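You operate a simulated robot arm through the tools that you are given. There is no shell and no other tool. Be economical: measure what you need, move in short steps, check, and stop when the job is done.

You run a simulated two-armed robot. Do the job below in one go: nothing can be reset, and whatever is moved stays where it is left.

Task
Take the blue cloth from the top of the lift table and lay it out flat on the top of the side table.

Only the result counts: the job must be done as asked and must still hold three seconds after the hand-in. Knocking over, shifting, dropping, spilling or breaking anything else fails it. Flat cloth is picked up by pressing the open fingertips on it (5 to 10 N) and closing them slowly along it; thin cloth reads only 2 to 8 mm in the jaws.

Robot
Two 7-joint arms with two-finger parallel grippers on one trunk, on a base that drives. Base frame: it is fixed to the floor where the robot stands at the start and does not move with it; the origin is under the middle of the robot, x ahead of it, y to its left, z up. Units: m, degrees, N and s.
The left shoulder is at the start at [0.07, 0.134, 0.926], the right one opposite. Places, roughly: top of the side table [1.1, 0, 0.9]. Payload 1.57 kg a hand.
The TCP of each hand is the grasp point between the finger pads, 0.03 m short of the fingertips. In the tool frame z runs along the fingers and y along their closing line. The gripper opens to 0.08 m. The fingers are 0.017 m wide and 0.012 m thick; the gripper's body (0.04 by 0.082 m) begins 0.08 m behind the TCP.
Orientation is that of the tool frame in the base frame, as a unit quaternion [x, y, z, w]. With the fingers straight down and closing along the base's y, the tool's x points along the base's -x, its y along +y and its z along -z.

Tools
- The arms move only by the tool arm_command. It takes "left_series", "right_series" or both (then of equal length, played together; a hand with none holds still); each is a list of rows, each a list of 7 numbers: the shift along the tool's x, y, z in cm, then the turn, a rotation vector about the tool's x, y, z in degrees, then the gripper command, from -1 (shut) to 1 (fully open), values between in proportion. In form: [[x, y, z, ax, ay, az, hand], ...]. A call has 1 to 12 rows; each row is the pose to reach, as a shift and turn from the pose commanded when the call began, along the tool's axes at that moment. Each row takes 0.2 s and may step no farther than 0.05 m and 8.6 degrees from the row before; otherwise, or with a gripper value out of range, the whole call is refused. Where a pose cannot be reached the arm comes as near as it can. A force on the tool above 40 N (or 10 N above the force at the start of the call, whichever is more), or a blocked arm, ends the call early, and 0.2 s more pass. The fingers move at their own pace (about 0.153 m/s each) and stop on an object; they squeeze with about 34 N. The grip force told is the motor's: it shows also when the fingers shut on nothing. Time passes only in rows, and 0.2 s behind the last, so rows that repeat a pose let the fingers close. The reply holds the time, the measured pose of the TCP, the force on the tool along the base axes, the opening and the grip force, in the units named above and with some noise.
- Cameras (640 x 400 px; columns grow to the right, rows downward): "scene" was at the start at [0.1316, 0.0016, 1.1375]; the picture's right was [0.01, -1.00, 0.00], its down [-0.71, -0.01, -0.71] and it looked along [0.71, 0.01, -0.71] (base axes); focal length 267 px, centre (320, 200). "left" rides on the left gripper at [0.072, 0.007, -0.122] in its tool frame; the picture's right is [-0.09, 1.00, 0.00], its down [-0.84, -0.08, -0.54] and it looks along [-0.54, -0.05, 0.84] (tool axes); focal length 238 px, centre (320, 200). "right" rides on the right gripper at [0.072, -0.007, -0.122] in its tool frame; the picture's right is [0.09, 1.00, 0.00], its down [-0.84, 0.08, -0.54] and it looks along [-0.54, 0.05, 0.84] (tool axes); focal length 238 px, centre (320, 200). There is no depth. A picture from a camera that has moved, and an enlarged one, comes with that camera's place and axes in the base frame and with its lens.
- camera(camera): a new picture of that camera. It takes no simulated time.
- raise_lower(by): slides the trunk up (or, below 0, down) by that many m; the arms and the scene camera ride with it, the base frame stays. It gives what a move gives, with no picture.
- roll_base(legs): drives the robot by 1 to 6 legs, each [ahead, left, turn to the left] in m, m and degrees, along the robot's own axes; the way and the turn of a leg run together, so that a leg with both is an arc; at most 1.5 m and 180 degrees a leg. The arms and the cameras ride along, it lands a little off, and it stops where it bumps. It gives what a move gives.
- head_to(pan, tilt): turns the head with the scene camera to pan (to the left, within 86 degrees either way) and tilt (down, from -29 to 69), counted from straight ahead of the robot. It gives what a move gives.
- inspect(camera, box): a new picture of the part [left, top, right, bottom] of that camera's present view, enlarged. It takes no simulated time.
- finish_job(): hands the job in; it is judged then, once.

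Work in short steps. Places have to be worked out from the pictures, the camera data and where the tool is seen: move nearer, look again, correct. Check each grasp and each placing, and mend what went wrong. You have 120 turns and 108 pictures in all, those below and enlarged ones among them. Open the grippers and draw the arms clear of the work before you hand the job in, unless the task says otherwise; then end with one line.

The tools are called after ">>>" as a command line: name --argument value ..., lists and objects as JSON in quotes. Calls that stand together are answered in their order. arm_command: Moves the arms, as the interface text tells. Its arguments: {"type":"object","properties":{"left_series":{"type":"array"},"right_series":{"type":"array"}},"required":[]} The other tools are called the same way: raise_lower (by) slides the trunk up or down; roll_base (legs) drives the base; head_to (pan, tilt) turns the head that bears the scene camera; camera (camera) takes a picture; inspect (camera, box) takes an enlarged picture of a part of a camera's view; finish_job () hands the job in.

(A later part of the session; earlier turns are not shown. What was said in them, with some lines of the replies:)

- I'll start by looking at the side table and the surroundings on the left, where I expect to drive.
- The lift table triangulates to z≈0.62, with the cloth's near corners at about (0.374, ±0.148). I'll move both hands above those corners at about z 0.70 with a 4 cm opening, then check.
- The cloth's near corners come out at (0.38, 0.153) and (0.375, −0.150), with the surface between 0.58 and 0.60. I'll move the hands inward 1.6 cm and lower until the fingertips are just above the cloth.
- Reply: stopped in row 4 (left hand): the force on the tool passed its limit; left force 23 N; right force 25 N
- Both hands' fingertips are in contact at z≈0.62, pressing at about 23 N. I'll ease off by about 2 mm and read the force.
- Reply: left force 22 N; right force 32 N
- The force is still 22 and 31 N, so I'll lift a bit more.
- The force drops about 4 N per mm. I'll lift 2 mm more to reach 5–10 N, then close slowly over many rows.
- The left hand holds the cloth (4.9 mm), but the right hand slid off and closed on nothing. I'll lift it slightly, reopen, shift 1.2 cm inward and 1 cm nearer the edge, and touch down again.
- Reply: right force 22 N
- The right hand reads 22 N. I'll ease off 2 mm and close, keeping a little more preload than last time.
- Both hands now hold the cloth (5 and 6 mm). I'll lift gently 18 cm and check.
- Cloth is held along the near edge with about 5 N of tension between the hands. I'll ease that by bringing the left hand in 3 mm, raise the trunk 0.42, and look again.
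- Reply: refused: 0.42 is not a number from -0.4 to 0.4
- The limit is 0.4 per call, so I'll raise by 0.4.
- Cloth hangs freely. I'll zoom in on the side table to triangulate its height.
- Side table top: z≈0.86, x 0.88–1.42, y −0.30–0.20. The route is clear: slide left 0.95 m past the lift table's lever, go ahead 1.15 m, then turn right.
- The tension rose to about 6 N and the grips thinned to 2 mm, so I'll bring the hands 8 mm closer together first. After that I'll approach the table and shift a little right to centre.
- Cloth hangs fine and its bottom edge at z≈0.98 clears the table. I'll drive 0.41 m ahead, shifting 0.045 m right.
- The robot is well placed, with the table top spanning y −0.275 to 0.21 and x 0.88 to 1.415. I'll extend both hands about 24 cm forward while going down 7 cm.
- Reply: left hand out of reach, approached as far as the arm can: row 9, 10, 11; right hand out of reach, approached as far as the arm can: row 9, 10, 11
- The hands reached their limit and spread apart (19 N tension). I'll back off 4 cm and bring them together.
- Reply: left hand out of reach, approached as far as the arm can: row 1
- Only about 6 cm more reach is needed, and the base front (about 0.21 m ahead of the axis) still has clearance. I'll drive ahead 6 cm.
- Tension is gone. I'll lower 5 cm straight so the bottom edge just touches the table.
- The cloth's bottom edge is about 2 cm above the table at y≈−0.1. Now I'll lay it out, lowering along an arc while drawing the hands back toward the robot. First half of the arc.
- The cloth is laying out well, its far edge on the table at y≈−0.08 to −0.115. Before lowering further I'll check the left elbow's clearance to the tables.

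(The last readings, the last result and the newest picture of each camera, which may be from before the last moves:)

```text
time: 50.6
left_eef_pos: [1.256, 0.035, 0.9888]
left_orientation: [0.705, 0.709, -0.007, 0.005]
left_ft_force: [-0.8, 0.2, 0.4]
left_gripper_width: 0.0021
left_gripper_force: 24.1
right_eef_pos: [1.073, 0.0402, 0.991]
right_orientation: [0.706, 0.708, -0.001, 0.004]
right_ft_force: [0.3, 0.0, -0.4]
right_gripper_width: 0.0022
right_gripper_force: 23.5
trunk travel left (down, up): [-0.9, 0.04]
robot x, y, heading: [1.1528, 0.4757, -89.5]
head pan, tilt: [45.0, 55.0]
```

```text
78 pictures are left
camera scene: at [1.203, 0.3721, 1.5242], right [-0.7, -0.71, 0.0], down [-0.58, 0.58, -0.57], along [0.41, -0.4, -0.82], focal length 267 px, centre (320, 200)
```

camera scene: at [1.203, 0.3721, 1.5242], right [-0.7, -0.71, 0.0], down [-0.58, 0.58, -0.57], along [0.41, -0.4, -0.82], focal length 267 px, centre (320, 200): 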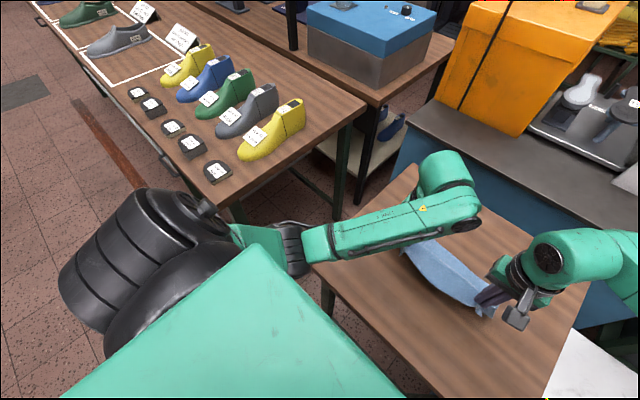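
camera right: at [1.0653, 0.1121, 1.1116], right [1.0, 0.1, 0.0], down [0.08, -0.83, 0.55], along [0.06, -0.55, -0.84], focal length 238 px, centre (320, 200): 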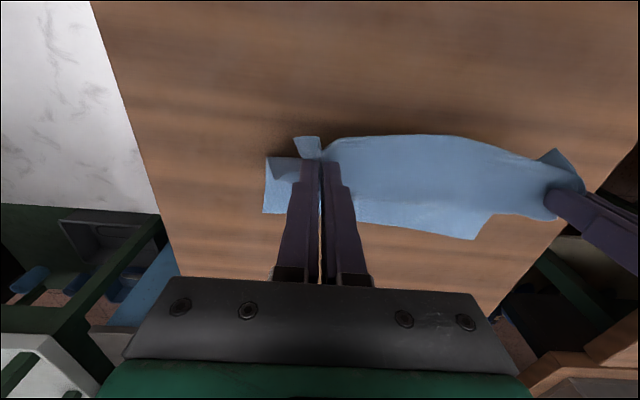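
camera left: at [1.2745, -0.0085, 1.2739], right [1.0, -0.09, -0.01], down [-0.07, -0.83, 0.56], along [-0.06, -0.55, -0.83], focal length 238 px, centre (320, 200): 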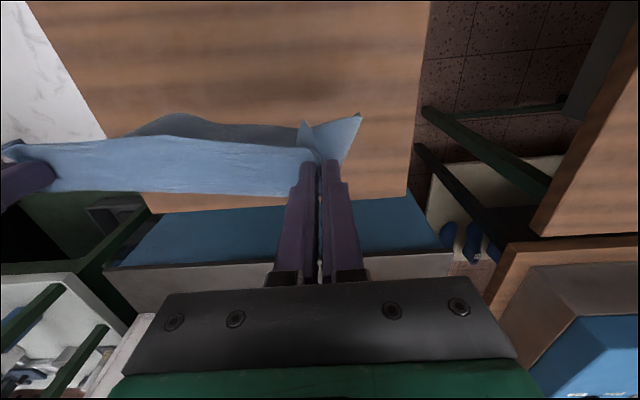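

The elbow works out at z≈1.1, well clear of everything. I'll do the second half of the arc, down to about 8 mm above the table.

>>> arm_command --left_series '[[1, 0, 1, 0, 0, 0, -1], [2, 0, 2, 0, 0, 0, -1], [2.8, 0, 3, 0, 0, 0, -1], [3.5, 0, 4, 0, 0, 0, -1], [4.1, 0, 5, 0, 0, 0, -1], [4.6, 0, 6, 0, 0, 0, -1], [5, 0, 7, 0, 0, 0, -1], [5.3, 0, 8, 0, 0, 0, -1], [5.5, 0, 8.8, 0, 0, 0, -1]]' --right_series '[[1, 0, 1, 0, 0, 0, -1], [2, 0, 2, 0, 0, 0, -1], [2.8, 0, 3, 0, 0, 0, -1], [3.5, 0, 4, 0, 0, 0, -1], [4.1, 0, 5, 0, 0, 0, -1], [4.6, 0, 6, 0, 0, 0, -1], [5, 0, 7, 0, 0, 0, -1], [5.3, 0, 8, 0, 0, 0, -1], [5.5, 0, 8.8, 0, 0, 0, -1]]'

>>> head_to --pan 0 --tilt 60

>>> camera --camera "scene"

>>> camera --camera "right"

>>> camera --camera "left"

```text
time: 52.6
left_eef_pos: [1.2564, 0.0885, 0.8992]
left_orientation: [0.704, 0.71, -0.007, 0.004]
left_ft_force: [-0.5, 0.1, -0.1]
left_gripper_width: 0.0022
left_gripper_force: 23.4
right_eef_pos: [1.0728, 0.0917, 0.9024]
right_orientation: [0.705, 0.709, -0.001, 0.005]
right_ft_force: [0.7, 1.0, -0.3]
right_gripper_width: 0.0019
right_gripper_force: 23.2
trunk travel left (down, up): [-0.9, 0.04]
robot x, y, heading: [1.1499, 0.4723, -89.7]
head pan, tilt: [45.0, 55.0]
```

```text
time: 53.8
left_eef_pos: [1.2559, 0.0879, 0.8991]
left_orientation: [0.705, 0.71, -0.006, 0.004]
left_ft_force: [-0.1, 0.3, -0.5]
left_gripper_width: 0.0022
left_gripper_force: 23.8
right_eef_pos: [1.0744, 0.0924, 0.9036]
right_orientation: [0.706, 0.708, 0.0, 0.004]
right_ft_force: [0.1, 0.8, 0.5]
right_gripper_width: 0.0021
right_gripper_force: 23.6
trunk travel left (down, up): [-0.9, 0.04]
robot x, y, heading: [1.1515, 0.4732, -89.8]
head pan, tilt: [0.0, 60.0]
```

```text
77 pictures are left
camera scene: at [1.1523, 0.3563, 1.5182], right [-1.0, -0.01, 0.0], down [0.0, 0.87, -0.5], along [0.0, -0.5, -0.87], focal length 267 px, centre (320, 200)
```

scene: 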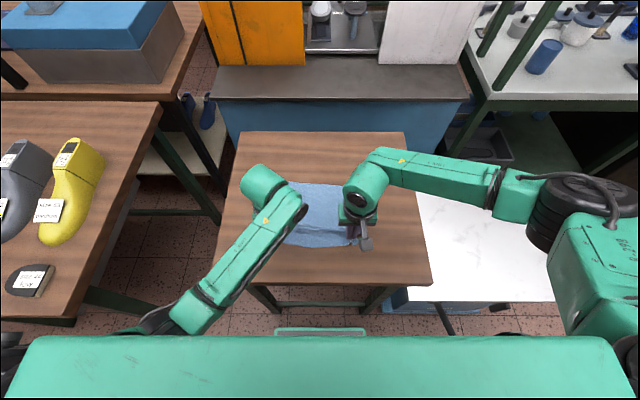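

```text
76 pictures are left
camera right: at [1.0651, 0.1642, 1.0241], right [1.0, 0.1, 0.0], down [0.08, -0.83, 0.55], along [0.06, -0.55, -0.84], focal length 238 px, centre (320, 200)
```

right: 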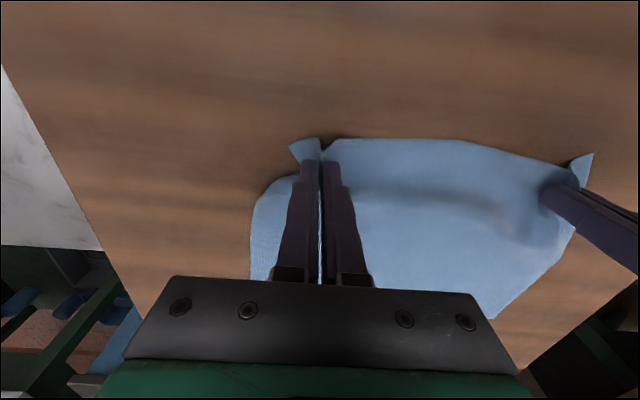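

```text
75 pictures are left
camera left: at [1.2623, 0.1623, 1.0192], right [1.0, -0.09, 0.0], down [-0.07, -0.83, 0.56], along [-0.05, -0.55, -0.83], focal length 238 px, centre (320, 200)
```

left: 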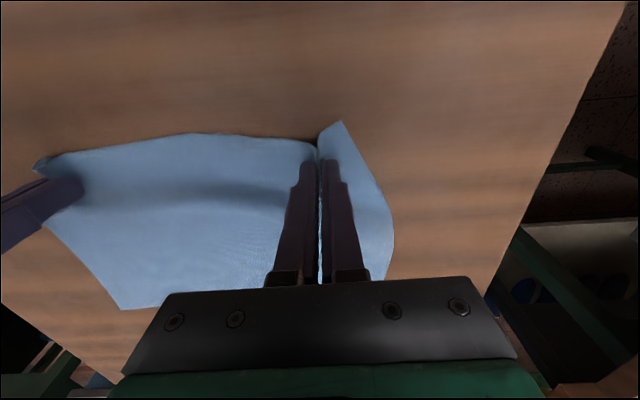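

The cloth is nearly laid, with the flap toward the robot. I'll lower to light contact while pulling back 5 mm.

>>> arm_command --left_series '[[0.3, 0, 0.3, 0, 0, 0, -1], [0.5, 0, 0.6, 0, 0, 0, -1], [0.5, 0, 0.8, 0, 0, 0, -1]]' --right_series '[[0.3, 0, 0.4, 0, 0, 0, -1], [0.5, 0, 0.9, 0, 0, 0, -1], [0.5, 0, 1.2, 0, 0, 0, -1]]'

```text
time: 54.6
left_eef_pos: [1.2561, 0.0926, 0.8924]
left_orientation: [0.704, 0.71, -0.008, 0.006]
left_ft_force: [0.0, -2.4, 6.0]
left_gripper_width: 0.002
left_gripper_force: 23.9
right_eef_pos: [1.0736, 0.0991, 0.8916]
right_orientation: [0.706, 0.708, -0.001, 0.004]
right_ft_force: [0.9, 0.2, 6.6]
right_gripper_width: 0.0017
right_gripper_force: 23.3
trunk travel left (down, up): [-0.9, 0.04]
robot x, y, heading: [1.1531, 0.472, -89.9]
head pan, tilt: [0.0, 60.0]
```

Contact is about 6 N on both hands, which is what I want. I'll open slowly to 4 cm under this light pressure so the folds spread back out.

>>> arm_command --left_series '[[0, 0, 0, 0, 0, 0, -0.9], [0, 0, 0, 0, 0, 0, -0.75], [0, 0, 0, 0, 0, 0, -0.6], [0, 0, 0, 0, 0, 0, -0.45], [0, 0, 0, 0, 0, 0, -0.3], [0, 0, 0, 0, 0, 0, -0.15], [0, 0, 0, 0, 0, 0, 0], [0, 0, 0, 0, 0, 0, 0]]' --right_series '[[0, 0, 0, 0, 0, 0, -0.9], [0, 0, 0, 0, 0, 0, -0.75], [0, 0, 0, 0, 0, 0, -0.6], [0, 0, 0, 0, 0, 0, -0.45], [0, 0, 0, 0, 0, 0, -0.3], [0, 0, 0, 0, 0, 0, -0.15], [0, 0, 0, 0, 0, 0, 0], [0, 0, 0, 0, 0, 0, 0]]'

>>> camera --camera "left"

>>> camera --camera "right"

```text
time: 56.4
left_eef_pos: [1.2562, 0.0952, 0.8911]
left_orientation: [0.704, 0.71, -0.007, 0.005]
left_ft_force: [0.2, -1.1, 0.5]
left_gripper_width: 0.0399
left_gripper_force: 0.0
right_eef_pos: [1.0752, 0.0999, 0.8901]
right_orientation: [0.706, 0.708, -0.003, 0.004]
right_ft_force: [1.9, -0.6, 11.8]
right_gripper_width: 0.0378
right_gripper_force: 0.0
trunk travel left (down, up): [-0.9, 0.04]
robot x, y, heading: [1.1512, 0.472, -89.6]
head pan, tilt: [0.0, 60.0]
```

```text
74 pictures are left
camera left: at [1.2633, 0.1682, 1.0116], right [1.0, -0.09, 0.0], down [-0.07, -0.83, 0.56], along [-0.05, -0.55, -0.83], focal length 238 px, centre (320, 200)
```

left: 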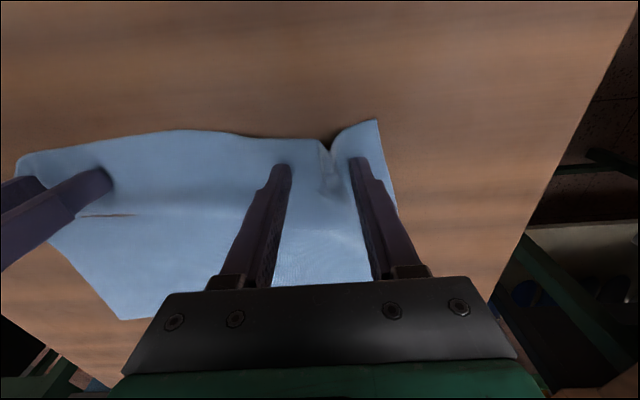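

```text
73 pictures are left
camera right: at [1.0668, 0.1718, 1.0125], right [1.0, 0.1, 0.0], down [0.08, -0.83, 0.55], along [0.06, -0.55, -0.84], focal length 238 px, centre (320, 200)
```

right: 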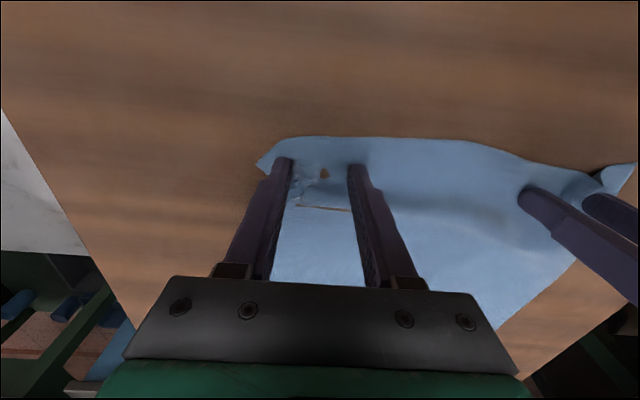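

Both folds spread nearly flat. I'll lift the hands straight up and look at the cloth.

>>> arm_command --left_series '[[0, 0, -0.5, 0, 0, 0, 0], [0, 0, -2, 0, 0, 0, 0], [0, 0, -5, 0, 0, 0, 0], [0, 0, -8, 0, 0, 0, 0]]' --right_series '[[0, 0, -0.5, 0, 0, 0, 0], [0, 0, -2, 0, 0, 0, 0], [0, 0, -5, 0, 0, 0, 0], [0, 0, -8, 0, 0, 0, 0]]'

>>> camera --camera "left"

>>> camera --camera "right"

```text
time: 57.4
left_eef_pos: [1.2583, 0.0934, 0.9707]
left_orientation: [0.705, 0.709, -0.007, 0.005]
left_ft_force: [0.1, 0.1, 0.9]
left_gripper_width: 0.0401
left_gripper_force: 0.1
right_eef_pos: [1.0745, 0.0987, 0.9704]
right_orientation: [0.706, 0.708, -0.002, 0.004]
right_ft_force: [0.0, -0.3, 0.7]
right_gripper_width: 0.0399
right_gripper_force: 0.1
trunk travel left (down, up): [-0.9, 0.04]
robot x, y, heading: [1.1504, 0.4682, -89.9]
head pan, tilt: [0.0, 60.0]
```

```text
72 pictures are left
camera left: at [1.2654, 0.1674, 1.0916], right [1.0, -0.09, 0.0], down [-0.07, -0.83, 0.55], along [-0.05, -0.55, -0.83], focal length 238 px, centre (320, 200)
```

left: 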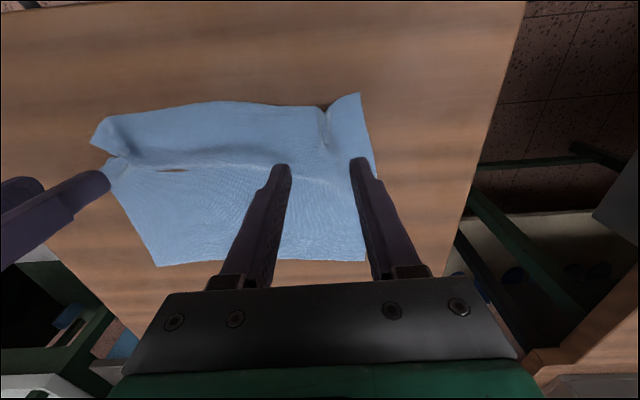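

```text
71 pictures are left
camera right: at [1.0668, 0.1706, 1.0919], right [1.0, 0.1, 0.0], down [0.08, -0.83, 0.55], along [0.06, -0.55, -0.84], focal length 238 px, centre (320, 200)
```

right: 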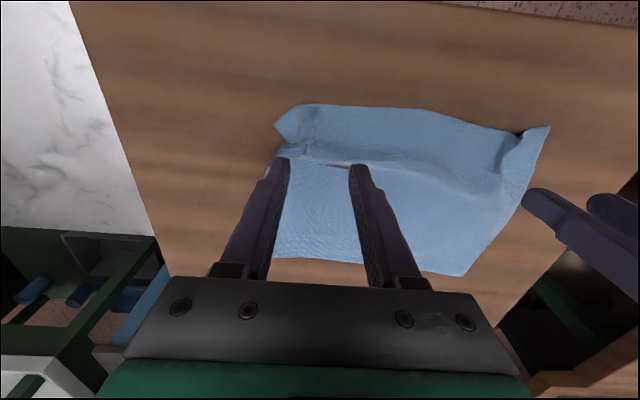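

Mostly flat, with a ridge across it and bunched near corners. I'll raise the arms out of view and look from above.

>>> arm_command --left_series '[[0, 2, -3, 0, 0, 0, 0], [0, 5, -6, 0, 0, 0, 0], [0, 8, -8, 0, 0, 0, 0], [0, 11, -10, 0, 0, 0, 0], [0, 14, -12, 0, 0, 0, 0]]' --right_series '[[0, -2, -3, 0, 0, 0, 0], [0, -5, -6, 0, 0, 0, 0], [0, -8, -8, 0, 0, 0, 0], [0, -11, -10, 0, 0, 0, 0], [0, -14, -12, 0, 0, 0, 0]]'

>>> camera --camera "scene"

>>> inspect --camera "scene" --box '[230, 140, 420, 260]'

```text
time: 58.6
left_eef_pos: [1.3979, 0.0971, 1.0905]
left_orientation: [0.705, 0.709, -0.007, 0.005]
left_ft_force: [-0.4, 0.0, 0.4]
left_gripper_width: 0.0399
left_gripper_force: 0.0
right_eef_pos: [0.9286, 0.1001, 1.0869]
right_orientation: [0.705, 0.709, -0.003, 0.005]
right_ft_force: [0.5, 0.6, -0.4]
right_gripper_width: 0.0401
right_gripper_force: 0.0
trunk travel left (down, up): [-0.9, 0.04]
robot x, y, heading: [1.157, 0.4738, -89.5]
head pan, tilt: [0.0, 60.0]
```

```text
70 pictures are left
camera scene: at [1.1522, 0.3582, 1.5183], right [-1.0, 0.0, 0.0], down [0.0, 0.87, -0.5], along [0.0, -0.5, -0.87], focal length 267 px, centre (320, 200)
```

scene: 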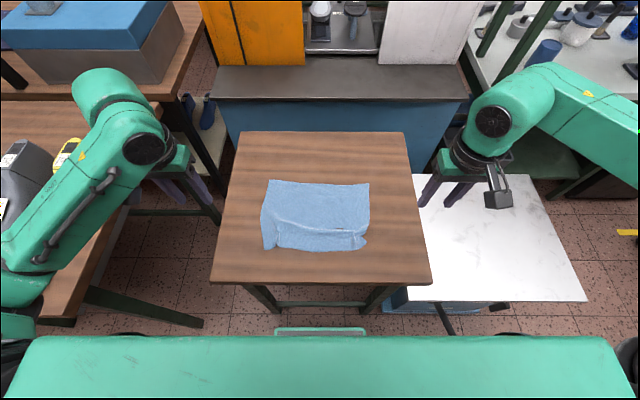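

```text
3.33 times, centred on (325, 200) of scene
camera zoom: at [1.1522, 0.3582, 1.5183], right [-1.0, 0.0, 0.0], down [0.0, 0.87, -0.5], along [0.0, -0.5, -0.87], focal length 890 px, centre (303, 200)
```

zoom: 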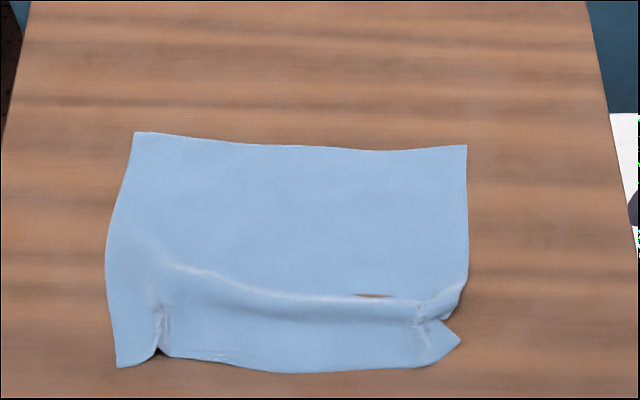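

Remaining: a ridge at y≈0.07 and creases at both near corners. I'll press each corner with closed fingertips and drag it outward and toward the robot. First I'll position just above.

>>> arm_command --left_series '[[0.3, -4, 2, 0, 0, 0, -1], [0.6, -8, 4.5, 0, 0, 0, -1], [1.1, -12, 7, 0, 0, 0, -1], [1.1, -12, 11, 0, 0, 0, -1], [1.1, -12, 15, 0, 0, 0, -1], [1.1, -12, 18, 0, 0, 0, -1], [1.1, -12, 18, 0, 0, 0, -1]]' --right_series '[[0.3, 4, 2, 0, 0, 0, -1], [0.6, 8, 4.5, 0, 0, 0, -1], [0.8, 12, 7, 0, 0, 0, -1], [0.8, 12, 11, 0, 0, 0, -1], [0.8, 12, 15, 0, 0, 0, -1], [0.8, 12, 17.7, 0, 0, 0, -1], [0.8, 12, 17.7, 0, 0, 0, -1]]'

>>> camera --camera "left"

>>> camera --camera "right"

```text
time: 60.2
left_eef_pos: [1.2756, 0.1062, 0.9101]
left_orientation: [0.704, 0.71, -0.007, 0.004]
left_ft_force: [0.3, -0.4, 0.2]
left_gripper_width: 0.0002
left_gripper_force: 21.6
right_eef_pos: [1.0565, 0.1068, 0.9098]
right_orientation: [0.705, 0.709, 0.0, 0.004]
right_ft_force: [0.5, -0.1, -0.2]
right_gripper_width: 0.0001
right_gripper_force: 21.4
trunk travel left (down, up): [-0.9, 0.04]
robot x, y, heading: [1.1489, 0.475, -89.6]
head pan, tilt: [0.0, 60.0]
```

```text
68 pictures are left
camera left: at [1.2825, 0.1812, 1.0302], right [1.0, -0.09, 0.0], down [-0.07, -0.83, 0.56], along [-0.05, -0.55, -0.83], focal length 238 px, centre (320, 200)
```

left: 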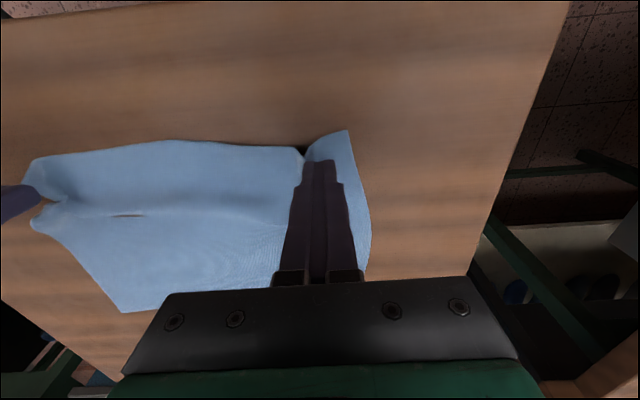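

```text
67 pictures are left
camera right: at [1.0471, 0.1785, 1.0314], right [1.0, 0.1, 0.0], down [0.08, -0.83, 0.55], along [0.06, -0.55, -0.84], focal length 238 px, centre (320, 200)
```

right: 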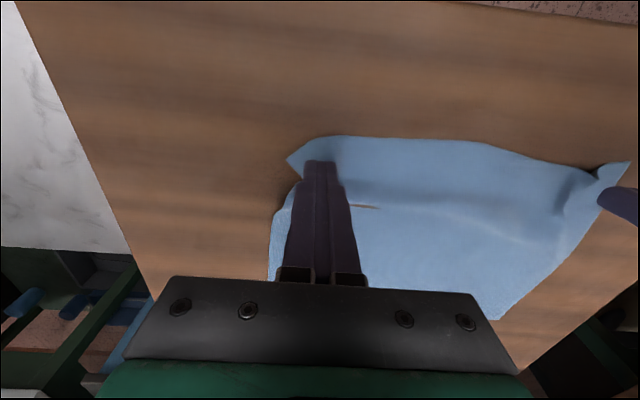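

Fingertips are placed roughly right. I'll shift each outward about 7 mm and lower to contact.

>>> arm_command --left_series '[[0, 0.6, 0.8, 0, 0, 0, -1], [0, 0.6, 1.5, 0, 0, 0, -1], [0, 0.6, 1.9, 0, 0, 0, -1], [0, 0.6, 2.1, 0, 0, 0, -1]]' --right_series '[[0, -0.8, 0.8, 0, 0, 0, -1], [0, -0.8, 1.5, 0, 0, 0, -1], [0, -0.8, 1.9, 0, 0, 0, -1], [0, -0.8, 2.1, 0, 0, 0, -1]]'

```text
time: 61.2
left_eef_pos: [1.2812, 0.1047, 0.8923]
left_orientation: [0.705, 0.709, -0.008, 0.005]
left_ft_force: [0.9, 2.1, 14.9]
left_gripper_width: 0.0
left_gripper_force: 21.6
right_eef_pos: [1.0458, 0.1072, 0.8927]
right_orientation: [0.706, 0.709, -0.002, 0.004]
right_ft_force: [0.4, -0.1, 0.1]
right_gripper_width: 0.0
right_gripper_force: 21.1
trunk travel left (down, up): [-0.9, 0.04]
robot x, y, heading: [1.1508, 0.4732, -89.7]
head pan, tilt: [0.0, 60.0]
```

Left is at 15 N and right isn't touching yet. I'll correct both heights, then drag outward and back.

>>> arm_command --left_series '[[0, 0, -0.15, 0, 0, 0, -1], [0.3, 0.3, -0.15, 0, 0, 0, -1], [0.6, 0.6, -0.15, 0, 0, 0, -1], [0.9, 0.9, -0.15, 0, 0, 0, -1], [1.2, 1.2, -0.15, 0, 0, 0, -1], [1.4, 1.4, -0.15, 0, 0, 0, -1]]' --right_series '[[0, 0, 0.35, 0, 0, 0, -1], [0.3, -0.4, 0.35, 0, 0, 0, -1], [0.6, -0.8, 0.35, 0, 0, 0, -1], [0.9, -1.2, 0.35, 0, 0, 0, -1], [1.2, -1.6, 0.35, 0, 0, 0, -1], [1.4, -1.9, 0.35, 0, 0, 0, -1]]'

>>> camera --camera "left"

>>> camera --camera "right"

```text
time: 62.3
left_eef_pos: [1.294, 0.1161, 0.8929]
left_orientation: [0.705, 0.709, -0.008, 0.005]
left_ft_force: [0.3, 0.0, -0.5]
left_gripper_width: 0.0001
left_gripper_force: 21.2
right_eef_pos: [1.0354, 0.1161, 0.8921]
right_orientation: [0.705, 0.709, 0.001, 0.011]
right_ft_force: [2.7, 3.2, 17.5]
right_gripper_width: 0.0
right_gripper_force: 21.4
trunk travel left (down, up): [-0.9, 0.04]
robot x, y, heading: [1.15, 0.4728, -89.5]
head pan, tilt: [0.0, 60.0]
stopped in row 5 (right hand): the force on the tool passed its limit (the readings are from after the stop); the commanded pose is now the measured one
```

```text
66 pictures are left
camera left: at [1.3011, 0.1903, 1.0123], right [1.0, -0.09, 0.0], down [-0.07, -0.83, 0.56], along [-0.05, -0.56, -0.83], focal length 238 px, centre (320, 200)
```

left: 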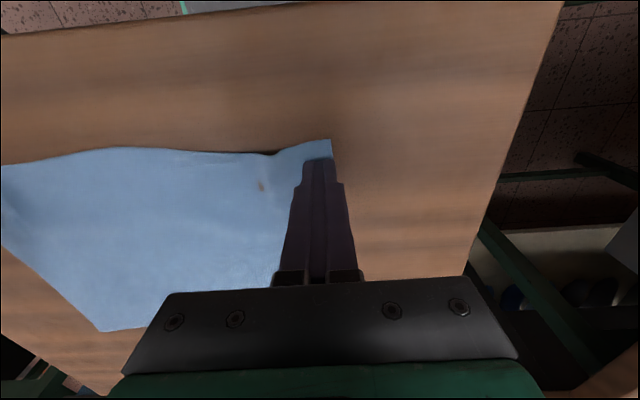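

```text
65 pictures are left
camera right: at [1.0249, 0.1892, 1.0117], right [1.0, 0.1, 0.01], down [0.07, -0.83, 0.56], along [0.07, -0.55, -0.83], focal length 238 px, centre (320, 200)
```

right: 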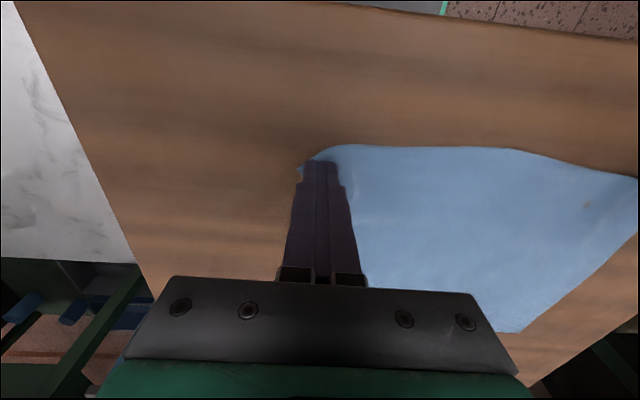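

Much flatter now. I'll lift both hands, move them clear, and look.

>>> arm_command --left_series '[[0, 0, -0.5, 0, 0, 0, -1], [0, 0, -3, 0, 0, 0, -1], [0, 2, -6, 0, 0, 0, -1], [0, 5, -9, 0, 0, 0, -1], [0, 9, -12, 0, 0, 0, -1], [0, 12, -15, 0, 0, 0, -1]]' --right_series '[[0, 0, -0.5, 0, 0, 0, -1], [0, 0, -3, 0, 0, 0, -1], [0, -2, -6, 0, 0, 0, -1], [0, -5, -9, 0, 0, 0, -1], [0, -9, -12, 0, 0, 0, -1], [0, -12, -15, 0, 0, 0, -1]]'

>>> inspect --camera "scene" --box '[230, 140, 420, 260]'

```text
time: 63.7
left_eef_pos: [1.4175, 0.1207, 1.0412]
left_orientation: [0.705, 0.709, -0.007, 0.005]
left_ft_force: [0.8, 0.4, 0.1]
left_gripper_width: 0.0
left_gripper_force: 20.8
right_eef_pos: [0.9079, 0.1213, 1.0402]
right_orientation: [0.705, 0.709, -0.001, 0.009]
right_ft_force: [-0.3, -0.7, 0.7]
right_gripper_width: 0.0
right_gripper_force: 21.5
trunk travel left (down, up): [-0.9, 0.04]
robot x, y, heading: [1.1523, 0.4751, -89.6]
head pan, tilt: [0.0, 60.0]
```

```text
3.33 times, centred on (325, 200) of scene
camera zoom: at [1.1526, 0.3581, 1.5183], right [-1.0, -0.01, 0.0], down [0.0, 0.87, -0.5], along [0.0, -0.5, -0.87], focal length 890 px, centre (303, 200)
```

zoom: 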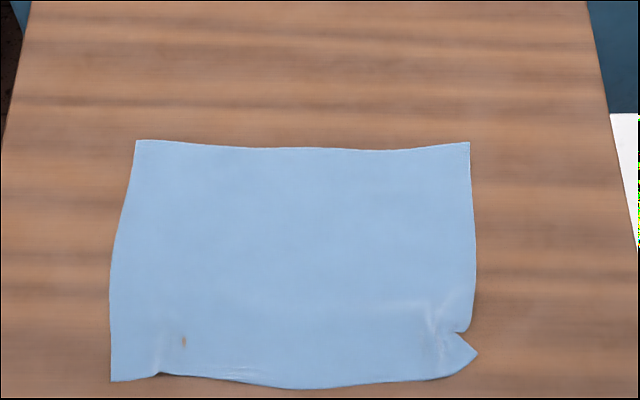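

Ridge is gone; only the right near corner is still bunched (tip at ~(1.017, 0.116), should be ~(1.01, 0.143)). I'll press it at (1.03, 0.118) with the right hand.

>>> arm_command --right_series '[[0, 4, 2, 0, 0, 0, -1], [-0.1, 8, 5, 0, 0, 0, -1], [-0.2, 12.2, 7, 0, 0, 0, -1], [-0.3, 12.2, 10, 0, 0, 0, -1], [-0.3, 12.2, 13, 0, 0, 0, -1], [-0.3, 12.2, 14.2, 0, 0, 0, -1], [-0.3, 12.2, 14.8, 0, 0, 0, -1], [-0.3, 12.2, 15, 0, 0, 0, -1]]'

>>> camera --camera "right"

```text
time: 65.5
left_eef_pos: [1.4175, 0.1194, 1.0418]
left_orientation: [0.704, 0.71, -0.008, 0.005]
left_ft_force: [-1.0, 0.8, 0.2]
left_gripper_width: 0.0002
left_gripper_force: 21.7
right_eef_pos: [1.0348, 0.1124, 0.8914]
right_orientation: [0.706, 0.708, -0.002, 0.01]
right_ft_force: [-0.9, -1.2, 7.2]
right_gripper_width: 0.0
right_gripper_force: 21.0
trunk travel left (down, up): [-0.9, 0.04]
robot x, y, heading: [1.1519, 0.4703, -89.6]
head pan, tilt: [0.0, 60.0]
```

```text
63 pictures are left
camera right: at [1.0259, 0.185, 1.0119], right [1.0, 0.1, 0.01], down [0.07, -0.83, 0.56], along [0.06, -0.55, -0.83], focal length 238 px, centre (320, 200)
```

right: 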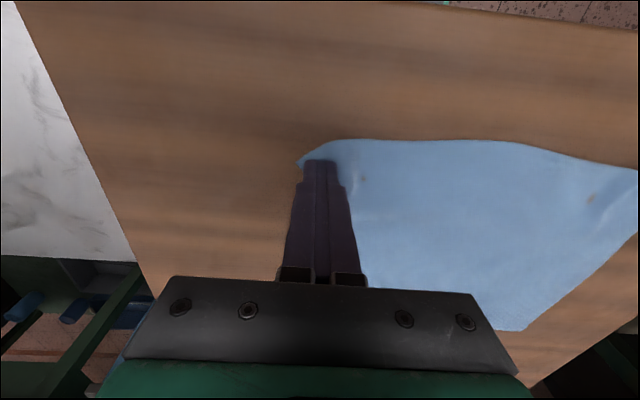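

Contact is 7 N on the corner. I'll drag it 2.2 cm toward the robot and 0.8 cm outward, then lift away and look.

>>> arm_command --right_series '[[0.4, -0.15, 0.05, 0, 0, 0, -1], [0.8, -0.3, 0.05, 0, 0, 0, -1], [1.2, -0.45, 0.05, 0, 0, 0, -1], [1.6, -0.6, 0.05, 0, 0, 0, -1], [2, -0.7, 0.05, 0, 0, 0, -1], [2.3, -0.8, 0.05, 0, 0, 0, -1]]'

>>> arm_command --right_series '[[0, 0, -0.5, 0, 0, 0, -1], [0, 0, -3, 0, 0, 0, -1], [0, -2, -6, 0, 0, 0, -1], [0, -5, -9, 0, 0, 0, -1], [0, -9, -12, 0, 0, 0, -1], [0, -12, -15, 0, 0, 0, -1]]'

>>> inspect --camera "scene" --box '[230, 140, 420, 260]'

```text
time: 66.9
left_eef_pos: [1.4185, 0.1218, 1.0422]
left_orientation: [0.704, 0.71, -0.007, 0.005]
left_ft_force: [0.3, -0.3, 0.0]
left_gripper_width: 0.0
left_gripper_force: 21.5
right_eef_pos: [1.0273, 0.1352, 0.8918]
right_orientation: [0.706, 0.708, -0.002, 0.01]
right_ft_force: [2.2, -7.1, 35.6]
right_gripper_width: 0.0
right_gripper_force: 21.4
trunk travel left (down, up): [-0.9, 0.04]
robot x, y, heading: [1.1533, 0.4733, -89.6]
head pan, tilt: [0.0, 60.0]
```

```text
time: 68.3
left_eef_pos: [1.4164, 0.1195, 1.0416]
left_orientation: [0.704, 0.71, -0.006, 0.005]
left_ft_force: [-0.4, 0.0, 0.3]
left_gripper_width: 0.0002
left_gripper_force: 21.5
right_eef_pos: [0.9084, 0.1378, 1.0359]
right_orientation: [0.705, 0.709, 0.0, 0.008]
right_ft_force: [-0.4, -0.5, 0.1]
right_gripper_width: 0.0
right_gripper_force: 21.7
trunk travel left (down, up): [-0.9, 0.04]
robot x, y, heading: [1.1536, 0.476, -89.7]
head pan, tilt: [0.0, 60.0]
```

```text
3.33 times, centred on (325, 200) of scene
camera zoom: at [1.1519, 0.3578, 1.5183], right [-1.0, -0.01, 0.0], down [0.0, 0.87, -0.5], along [0.0, -0.5, -0.87], focal length 890 px, centre (303, 200)
```

zoom: 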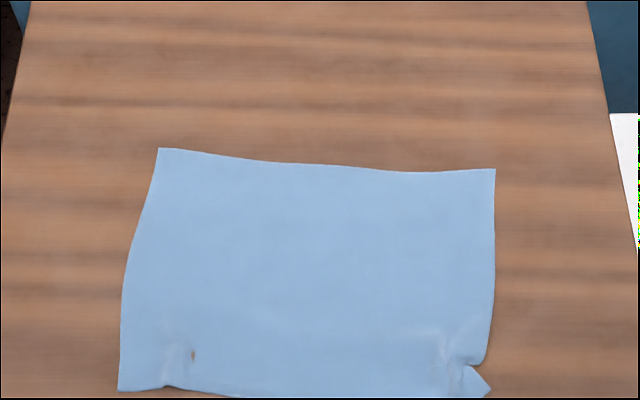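

The force got too high and moved the whole cloth. I'll take a wider look and a close look at the right corner.

>>> inspect --camera "scene" --box '[330, 220, 410, 270]'

>>> arm_command --right_series '[[1, 3, 1, 0, 0, 0, -1], [2, 6, 1, 0, 0, 0, -1], [3, 8, 1, 0, 0, 0, -1]]'

>>> camera --camera "right"

```text
8.00 times, centred on (370, 245) of scene
camera zoom: at [1.1519, 0.3578, 1.5183], right [-1.0, -0.01, 0.0], down [0.0, 0.87, -0.5], along [0.0, -0.5, -0.87], focal length 2135 px, centre (-80, -160)
```

zoom: 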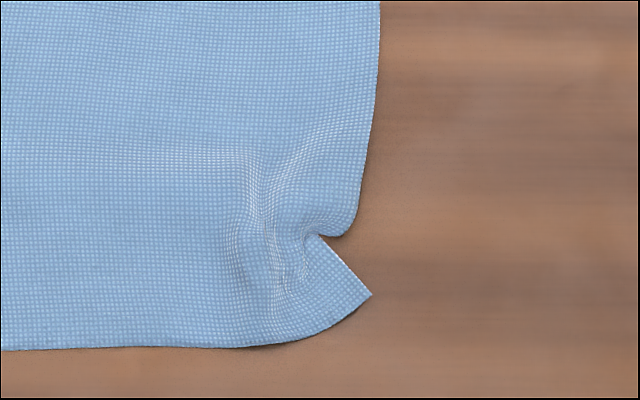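

```text
time: 69.1
left_eef_pos: [1.4174, 0.1192, 1.0407]
left_orientation: [0.705, 0.71, -0.007, 0.004]
left_ft_force: [-0.5, 0.0, -0.2]
left_gripper_width: 0.0
left_gripper_force: 21.1
right_eef_pos: [0.9872, 0.1683, 1.0275]
right_orientation: [0.706, 0.708, 0.0, 0.009]
right_ft_force: [0.2, 0.5, -0.2]
right_gripper_width: 0.0
right_gripper_force: 21.6
trunk travel left (down, up): [-0.9, 0.04]
robot x, y, heading: [1.1524, 0.4713, -89.7]
head pan, tilt: [0.0, 60.0]
```

```text
60 pictures are left
camera right: at [0.9791, 0.2403, 1.1478], right [1.0, 0.1, 0.01], down [0.07, -0.83, 0.55], along [0.06, -0.55, -0.83], focal length 238 px, centre (320, 200)
```

right: 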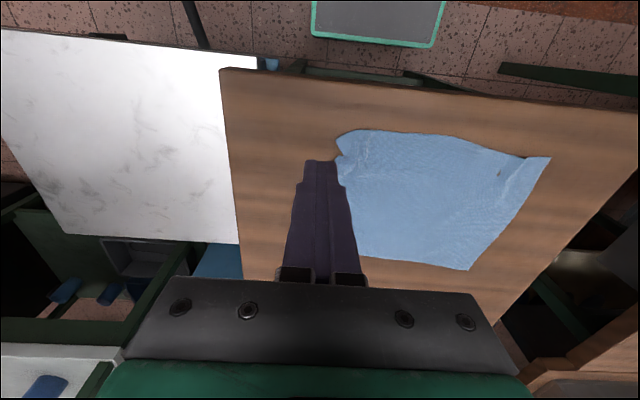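

The corner is puckered, with its tip at (1.01, 0.146). I'll hold the cloth down with the left hand at (1.15, 0.11) and bring the right fingertips above the corner at (1.018, 0.142).

>>> arm_command --left_series '[[0, -4, 0, 0, 0, 0, -1], [0, -8, 0, 0, 0, 0, -1], [0, -12, 0, 0, 0, 0, -1], [-0.5, -16, 0, 0, 0, 0, -1], [-0.5, -20, 1, 0, 0, 0, -1], [-0.9, -24, 4, 0, 0, 0, -1], [-0.9, -26.7, 7, 0, 0, 0, -1], [-0.9, -26.7, 11, 0, 0, 0, -1], [-0.9, -26.7, 13.5, 0, 0, 0, -1], [-0.9, -26.7, 14.5, 0, 0, 0, -1]]' --right_series '[[0, 0, 0, 0, 0, 0, -1], [0, 0, 0, 0, 0, 0, -1], [0, 0, 0, 0, 0, 0, -1], [0, 1, 1, 0, 0, 0, -1], [-1, 2, 3, 0, 0, 0, -1], [-2, 3, 6, 0, 0, 0, -1], [-2.6, 3.1, 9, 0, 0, 0, -1], [-2.6, 3.1, 11, 0, 0, 0, -1], [-2.6, 3.1, 12, 0, 0, 0, -1], [-2.6, 3.1, 12.5, 0, 0, 0, -1]]'

>>> camera --camera "right"

>>> camera --camera "scene"

```text
refused: row 6 steps farther than a row can; nothing moved
```

```text
59 pictures are left
camera right: at [0.9791, 0.2403, 1.1478], right [1.0, 0.1, 0.01], down [0.07, -0.83, 0.55], along [0.06, -0.55, -0.83], focal length 238 px, centre (320, 200)
```

right: 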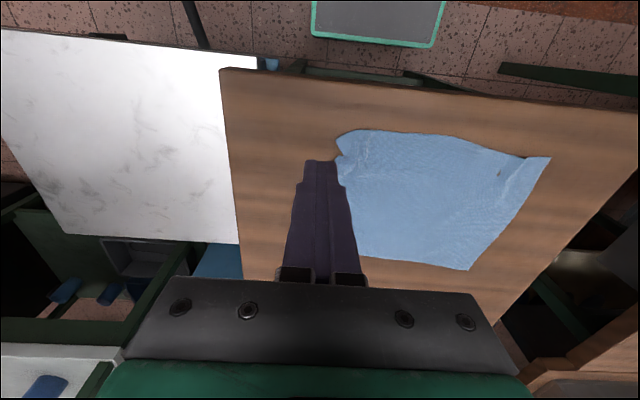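

```text
58 pictures are left
camera scene: at [1.1531, 0.3562, 1.5182], right [-1.0, 0.0, 0.0], down [0.0, 0.87, -0.5], along [0.0, -0.5, -0.87], focal length 267 px, centre (320, 200)
```

scene: 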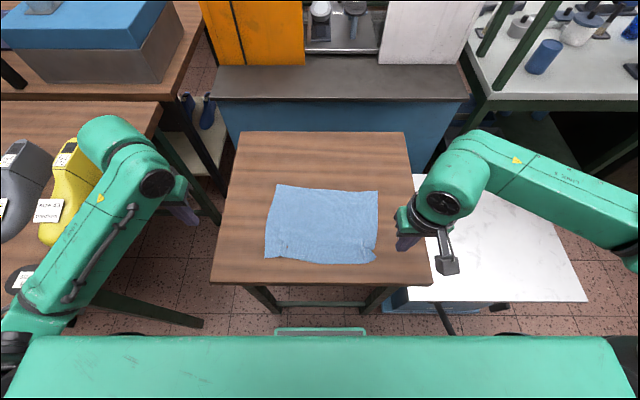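

One row stepped too far, so nothing moved. I'll fix the row sizes and repeat.

>>> arm_command --left_series '[[0, -4, 0, 0, 0, 0, -1], [0, -8, 0, 0, 0, 0, -1], [0, -12, 0, 0, 0, 0, -1], [-0.5, -16, 0, 0, 0, 0, -1], [-0.5, -20, 1, 0, 0, 0, -1], [-0.9, -23.5, 3.5, 0, 0, 0, -1], [-0.9, -26.7, 7, 0, 0, 0, -1], [-0.9, -26.7, 11, 0, 0, 0, -1], [-0.9, -26.7, 13.5, 0, 0, 0, -1], [-0.9, -26.7, 14.3, 0, 0, 0, -1]]' --right_series '[[0, 0, 0, 0, 0, 0, -1], [0, 0, 0, 0, 0, 0, -1], [0, 0, 0, 0, 0, 0, -1], [0, 1, 1, 0, 0, 0, -1], [-1, 2, 3, 0, 0, 0, -1], [-2, 3, 6, 0, 0, 0, -1], [-2.6, 3.1, 9, 0, 0, 0, -1], [-2.6, 3.1, 11, 0, 0, 0, -1], [-2.6, 3.1, 12, 0, 0, 0, -1], [-2.6, 3.1, 12.5, 0, 0, 0, -1]]'

>>> camera --camera "right"

>>> camera --camera "scene"

```text
time: 71.3
left_eef_pos: [1.1453, 0.1063, 0.8988]
left_orientation: [0.706, 0.708, -0.005, 0.004]
left_ft_force: [-0.8, 0.1, -0.5]
left_gripper_width: 0.0
left_gripper_force: 21.7
right_eef_pos: [1.0165, 0.1389, 0.9045]
right_orientation: [0.706, 0.708, 0.0, 0.008]
right_ft_force: [-0.1, -0.6, 0.8]
right_gripper_width: 0.0
right_gripper_force: 21.0
trunk travel left (down, up): [-0.9, 0.04]
robot x, y, heading: [1.1537, 0.4718, -89.9]
head pan, tilt: [0.0, 60.0]
```

```text
57 pictures are left
camera right: at [1.0084, 0.2111, 1.0251], right [1.0, 0.1, 0.01], down [0.07, -0.83, 0.55], along [0.06, -0.55, -0.83], focal length 238 px, centre (320, 200)
```

right: 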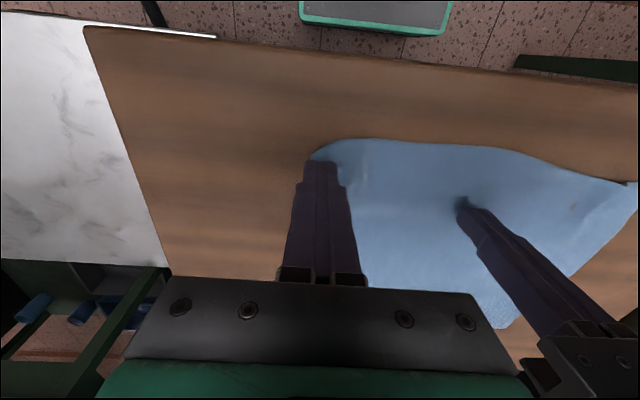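

```text
56 pictures are left
camera scene: at [1.1516, 0.356, 1.5182], right [-1.0, 0.0, 0.0], down [0.0, 0.87, -0.5], along [0.0, -0.5, -0.87], focal length 267 px, centre (320, 200)
```

scene: 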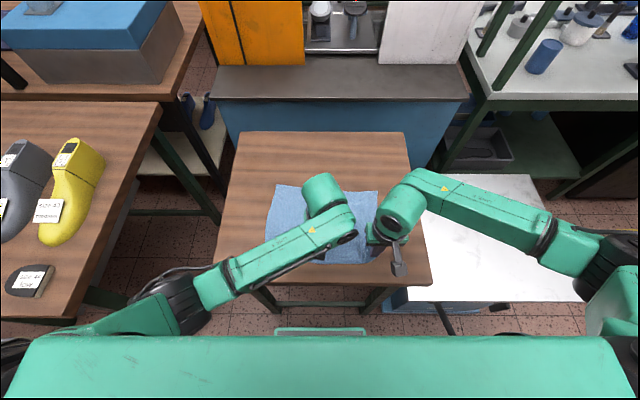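

Both are in place. I'll press down, left first for holding.

>>> arm_command --left_series '[[0, 0, 0.4, 0, 0, 0, -1], [0, 0, 0.8, 0, 0, 0, -1], [0, 0, 1.0, 0, 0, 0, -1], [0, 0, 1.0, 0, 0, 0, -1]]' --right_series '[[0, 0, 0.4, 0, 0, 0, -1], [0, 0, 0.8, 0, 0, 0, -1], [0, 0, 1.2, 0, 0, 0, -1], [0, 0, 1.35, 0, 0, 0, -1]]'

```text
time: 72.3
left_eef_pos: [1.1462, 0.1058, 0.8911]
left_orientation: [0.705, 0.709, -0.008, 0.006]
left_ft_force: [0.8, -2.8, 11.5]
left_gripper_width: 0.0
left_gripper_force: 21.3
right_eef_pos: [1.0195, 0.1404, 0.8923]
right_orientation: [0.706, 0.708, -0.002, 0.008]
right_ft_force: [-1.5, 0.7, 5.4]
right_gripper_width: 0.0003
right_gripper_force: 21.5
trunk travel left (down, up): [-0.9, 0.04]
robot x, y, heading: [1.1513, 0.4727, -89.8]
head pan, tilt: [0.0, 60.0]
```

The left hand holds at 11 N and the right is at 5 N. I'll drag the right corner outward and toward the robot, easing up slightly so the force doesn't build.

>>> arm_command --right_series '[[0.3, -0.3, 0.02, 0, 0, 0, -1], [0.6, -0.6, 0.02, 0, 0, 0, -1], [0.9, -0.9, 0.02, 0, 0, 0, -1], [1.2, -1.1, 0, 0, 0, 0, -1], [1.5, -1.2, 0, 0, 0, 0, -1]]'

>>> camera --camera "right"

```text
time: 73.5
left_eef_pos: [1.1468, 0.1054, 0.8908]
left_orientation: [0.705, 0.709, -0.009, 0.005]
left_ft_force: [-0.5, -5.3, 22.9]
left_gripper_width: 0.0002
left_gripper_force: 21.3
right_eef_pos: [1.0047, 0.1545, 0.8907]
right_orientation: [0.706, 0.708, -0.002, 0.01]
right_ft_force: [2.0, -2.7, 9.5]
right_gripper_width: 0.0003
right_gripper_force: 21.3
trunk travel left (down, up): [-0.9, 0.04]
robot x, y, heading: [1.1524, 0.4711, -89.7]
head pan, tilt: [0.0, 60.0]
```

```text
55 pictures are left
camera right: at [0.9963, 0.2274, 1.0117], right [1.0, 0.1, 0.01], down [0.07, -0.83, 0.56], along [0.06, -0.55, -0.83], focal length 238 px, centre (320, 200)
```

right: 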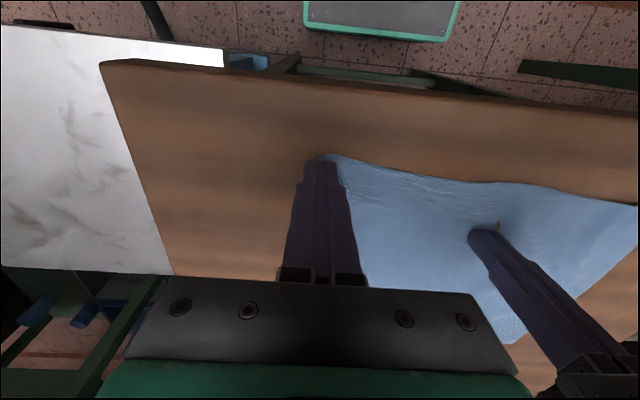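

The corner stretched out. I'll lift both hands straight up, then move apart and look.

>>> arm_command --left_series '[[0, 0, -0.5, 0, 0, 0, -1], [0, 0, -3, 0, 0, 0, -1], [0, 2, -7, 0, 0, 0, -1], [0, 6, -9, 0, 0, 0, -1], [0, 10, -12, 0, 0, 0, -1], [0, 14, -15, 0, 0, 0, -1], [0, 18, -15, 0, 0, 0, -1], [0, 22, -15, 0, 0, 0, -1], [0, 26, -15, 0, 0, 0, -1]]' --right_series '[[0, 0, -0.5, 0, 0, 0, -1], [0, 0, -3, 0, 0, 0, -1], [0, -2, -6, 0, 0, 0, -1], [0, -5, -9, 0, 0, 0, -1], [0, -9, -12, 0, 0, 0, -1], [0, -10, -15, 0, 0, 0, -1], [0, -10, -15, 0, 0, 0, -1], [0, -10, -15, 0, 0, 0, -1], [0, -10, -15, 0, 0, 0, -1]]'

>>> inspect --camera "scene" --box '[220, 160, 420, 285]'

```text
time: 75.5
left_eef_pos: [1.4105, 0.1084, 1.0412]
left_orientation: [0.706, 0.709, -0.008, 0.005]
left_ft_force: [0.4, 0.3, 0.1]
left_gripper_width: 0.0
left_gripper_force: 20.9
right_eef_pos: [0.9062, 0.157, 1.0393]
right_orientation: [0.706, 0.708, -0.001, 0.01]
right_ft_force: [0.2, 0.4, -0.1]
right_gripper_width: 0.0
right_gripper_force: 21.7
trunk travel left (down, up): [-0.9, 0.04]
robot x, y, heading: [1.1505, 0.4688, -89.7]
head pan, tilt: [0.0, 60.0]
```

```text
3.20 times, centred on (320, 222) of scene
camera zoom: at [1.1543, 0.3575, 1.5183], right [-1.0, 0.0, 0.0], down [0.0, 0.87, -0.5], along [0.0, -0.5, -0.87], focal length 854 px, centre (320, 128)
```

zoom: 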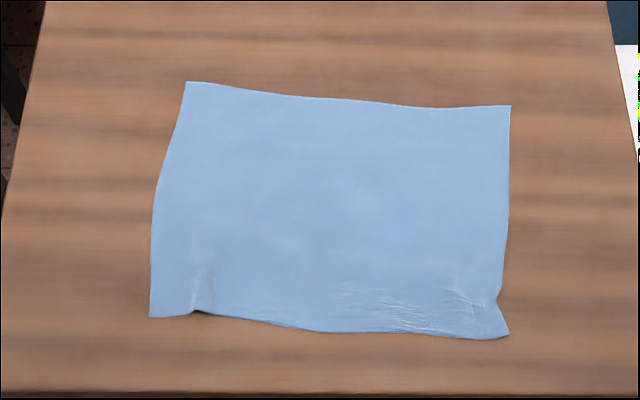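

Very flat now, with all four corners spread. I'll check the two near corners closely for leftover height.

>>> inspect --camera "scene" --box '[258, 230, 322, 270]'

>>> inspect --camera "scene" --box '[322, 232, 386, 272]'

```text
10.00 times, centred on (290, 250) of scene
camera zoom: at [1.1543, 0.3575, 1.5183], right [-1.0, 0.0, 0.0], down [0.0, 0.87, -0.5], along [0.0, -0.5, -0.87], focal length 2668 px, centre (620, -300)
```

zoom: 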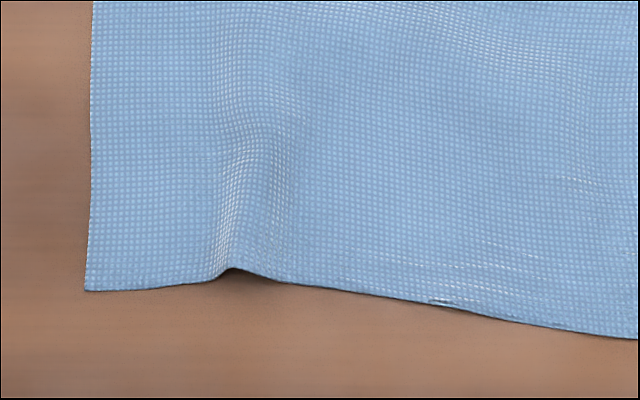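

```text
10.00 times, centred on (354, 252) of scene
camera zoom: at [1.1543, 0.3575, 1.5183], right [-1.0, 0.0, 0.0], down [0.0, 0.87, -0.5], along [0.0, -0.5, -0.87], focal length 2668 px, centre (-20, -320)
```

zoom: 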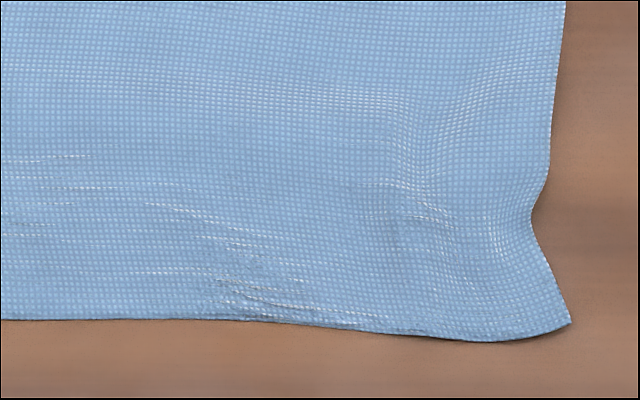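

Only millimetre wrinkles remain and the cloth lies fully on the table. I'll open the grippers, raise the hands, back the base off 0.25 m, and take a final look.

>>> arm_command --left_series '[[0, 0, -3, 0, 0, 0, 0], [0, 0, -6, 0, 0, 0, 1], [0, 0, -8, 0, 0, 0, 1]]' --right_series '[[0, 0, -3, 0, 0, 0, 0], [0, 0, -6, 0, 0, 0, 1], [0, 0, -8, 0, 0, 0, 1]]'

>>> roll_base --legs '[[-0.25, 0, 0]]'

>>> camera --camera "scene"

```text
time: 76.3
left_eef_pos: [1.4077, 0.111, 1.1217]
left_orientation: [0.705, 0.709, -0.007, 0.004]
left_ft_force: [0.1, 0.0, 0.2]
left_gripper_width: 0.0801
left_gripper_force: 0.1
right_eef_pos: [0.9034, 0.1556, 1.1201]
right_orientation: [0.706, 0.708, -0.001, 0.008]
right_ft_force: [0.3, -0.1, 0.5]
right_gripper_width: 0.0801
right_gripper_force: 0.0
trunk travel left (down, up): [-0.9, 0.04]
robot x, y, heading: [1.1531, 0.4727, -89.6]
head pan, tilt: [0.0, 60.0]
```

```text
time: 78.2
left_eef_pos: [1.4063, 0.3569, 1.1196]
left_orientation: [0.706, 0.708, -0.006, 0.003]
left_ft_force: [0.1, -0.8, -1.0]
left_gripper_width: 0.08
left_gripper_force: 0.1
right_eef_pos: [0.9018, 0.4033, 1.1193]
right_orientation: [0.707, 0.707, 0.0, 0.007]
right_ft_force: [0.0, -0.3, 0.3]
right_gripper_width: 0.0799
right_gripper_force: 0.1
trunk travel left (down, up): [-0.9, 0.04]
robot x, y, heading: [1.1514, 0.7245, -89.4]
head pan, tilt: [0.0, 60.0]
```

```text
51 pictures are left
camera scene: at [1.1512, 0.6028, 1.5179], right [-1.0, 0.0, 0.0], down [0.0, 0.87, -0.5], along [0.0, -0.5, -0.87], focal length 267 px, centre (320, 200)
```

scene: 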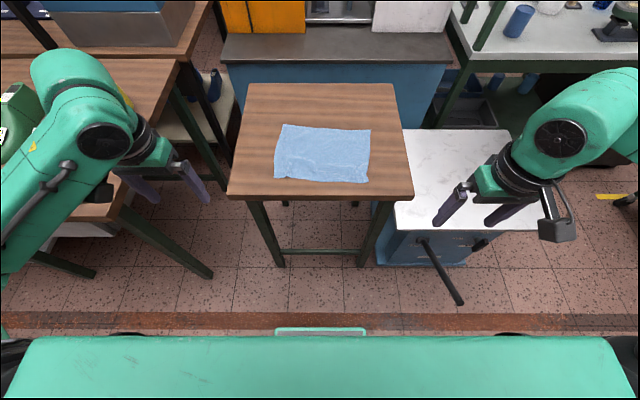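

The cloth lies flat on the side table, the arms are clear and the grippers are open. I'm handing in.

>>> finish_job

```text
The job is handed in.
```

The blue cloth is off the lift table and laid out flat on the side table, fully on the top with only millimetre-high wrinkles left at the edge nearest the robot; I saw nothing else moved or knocked over.
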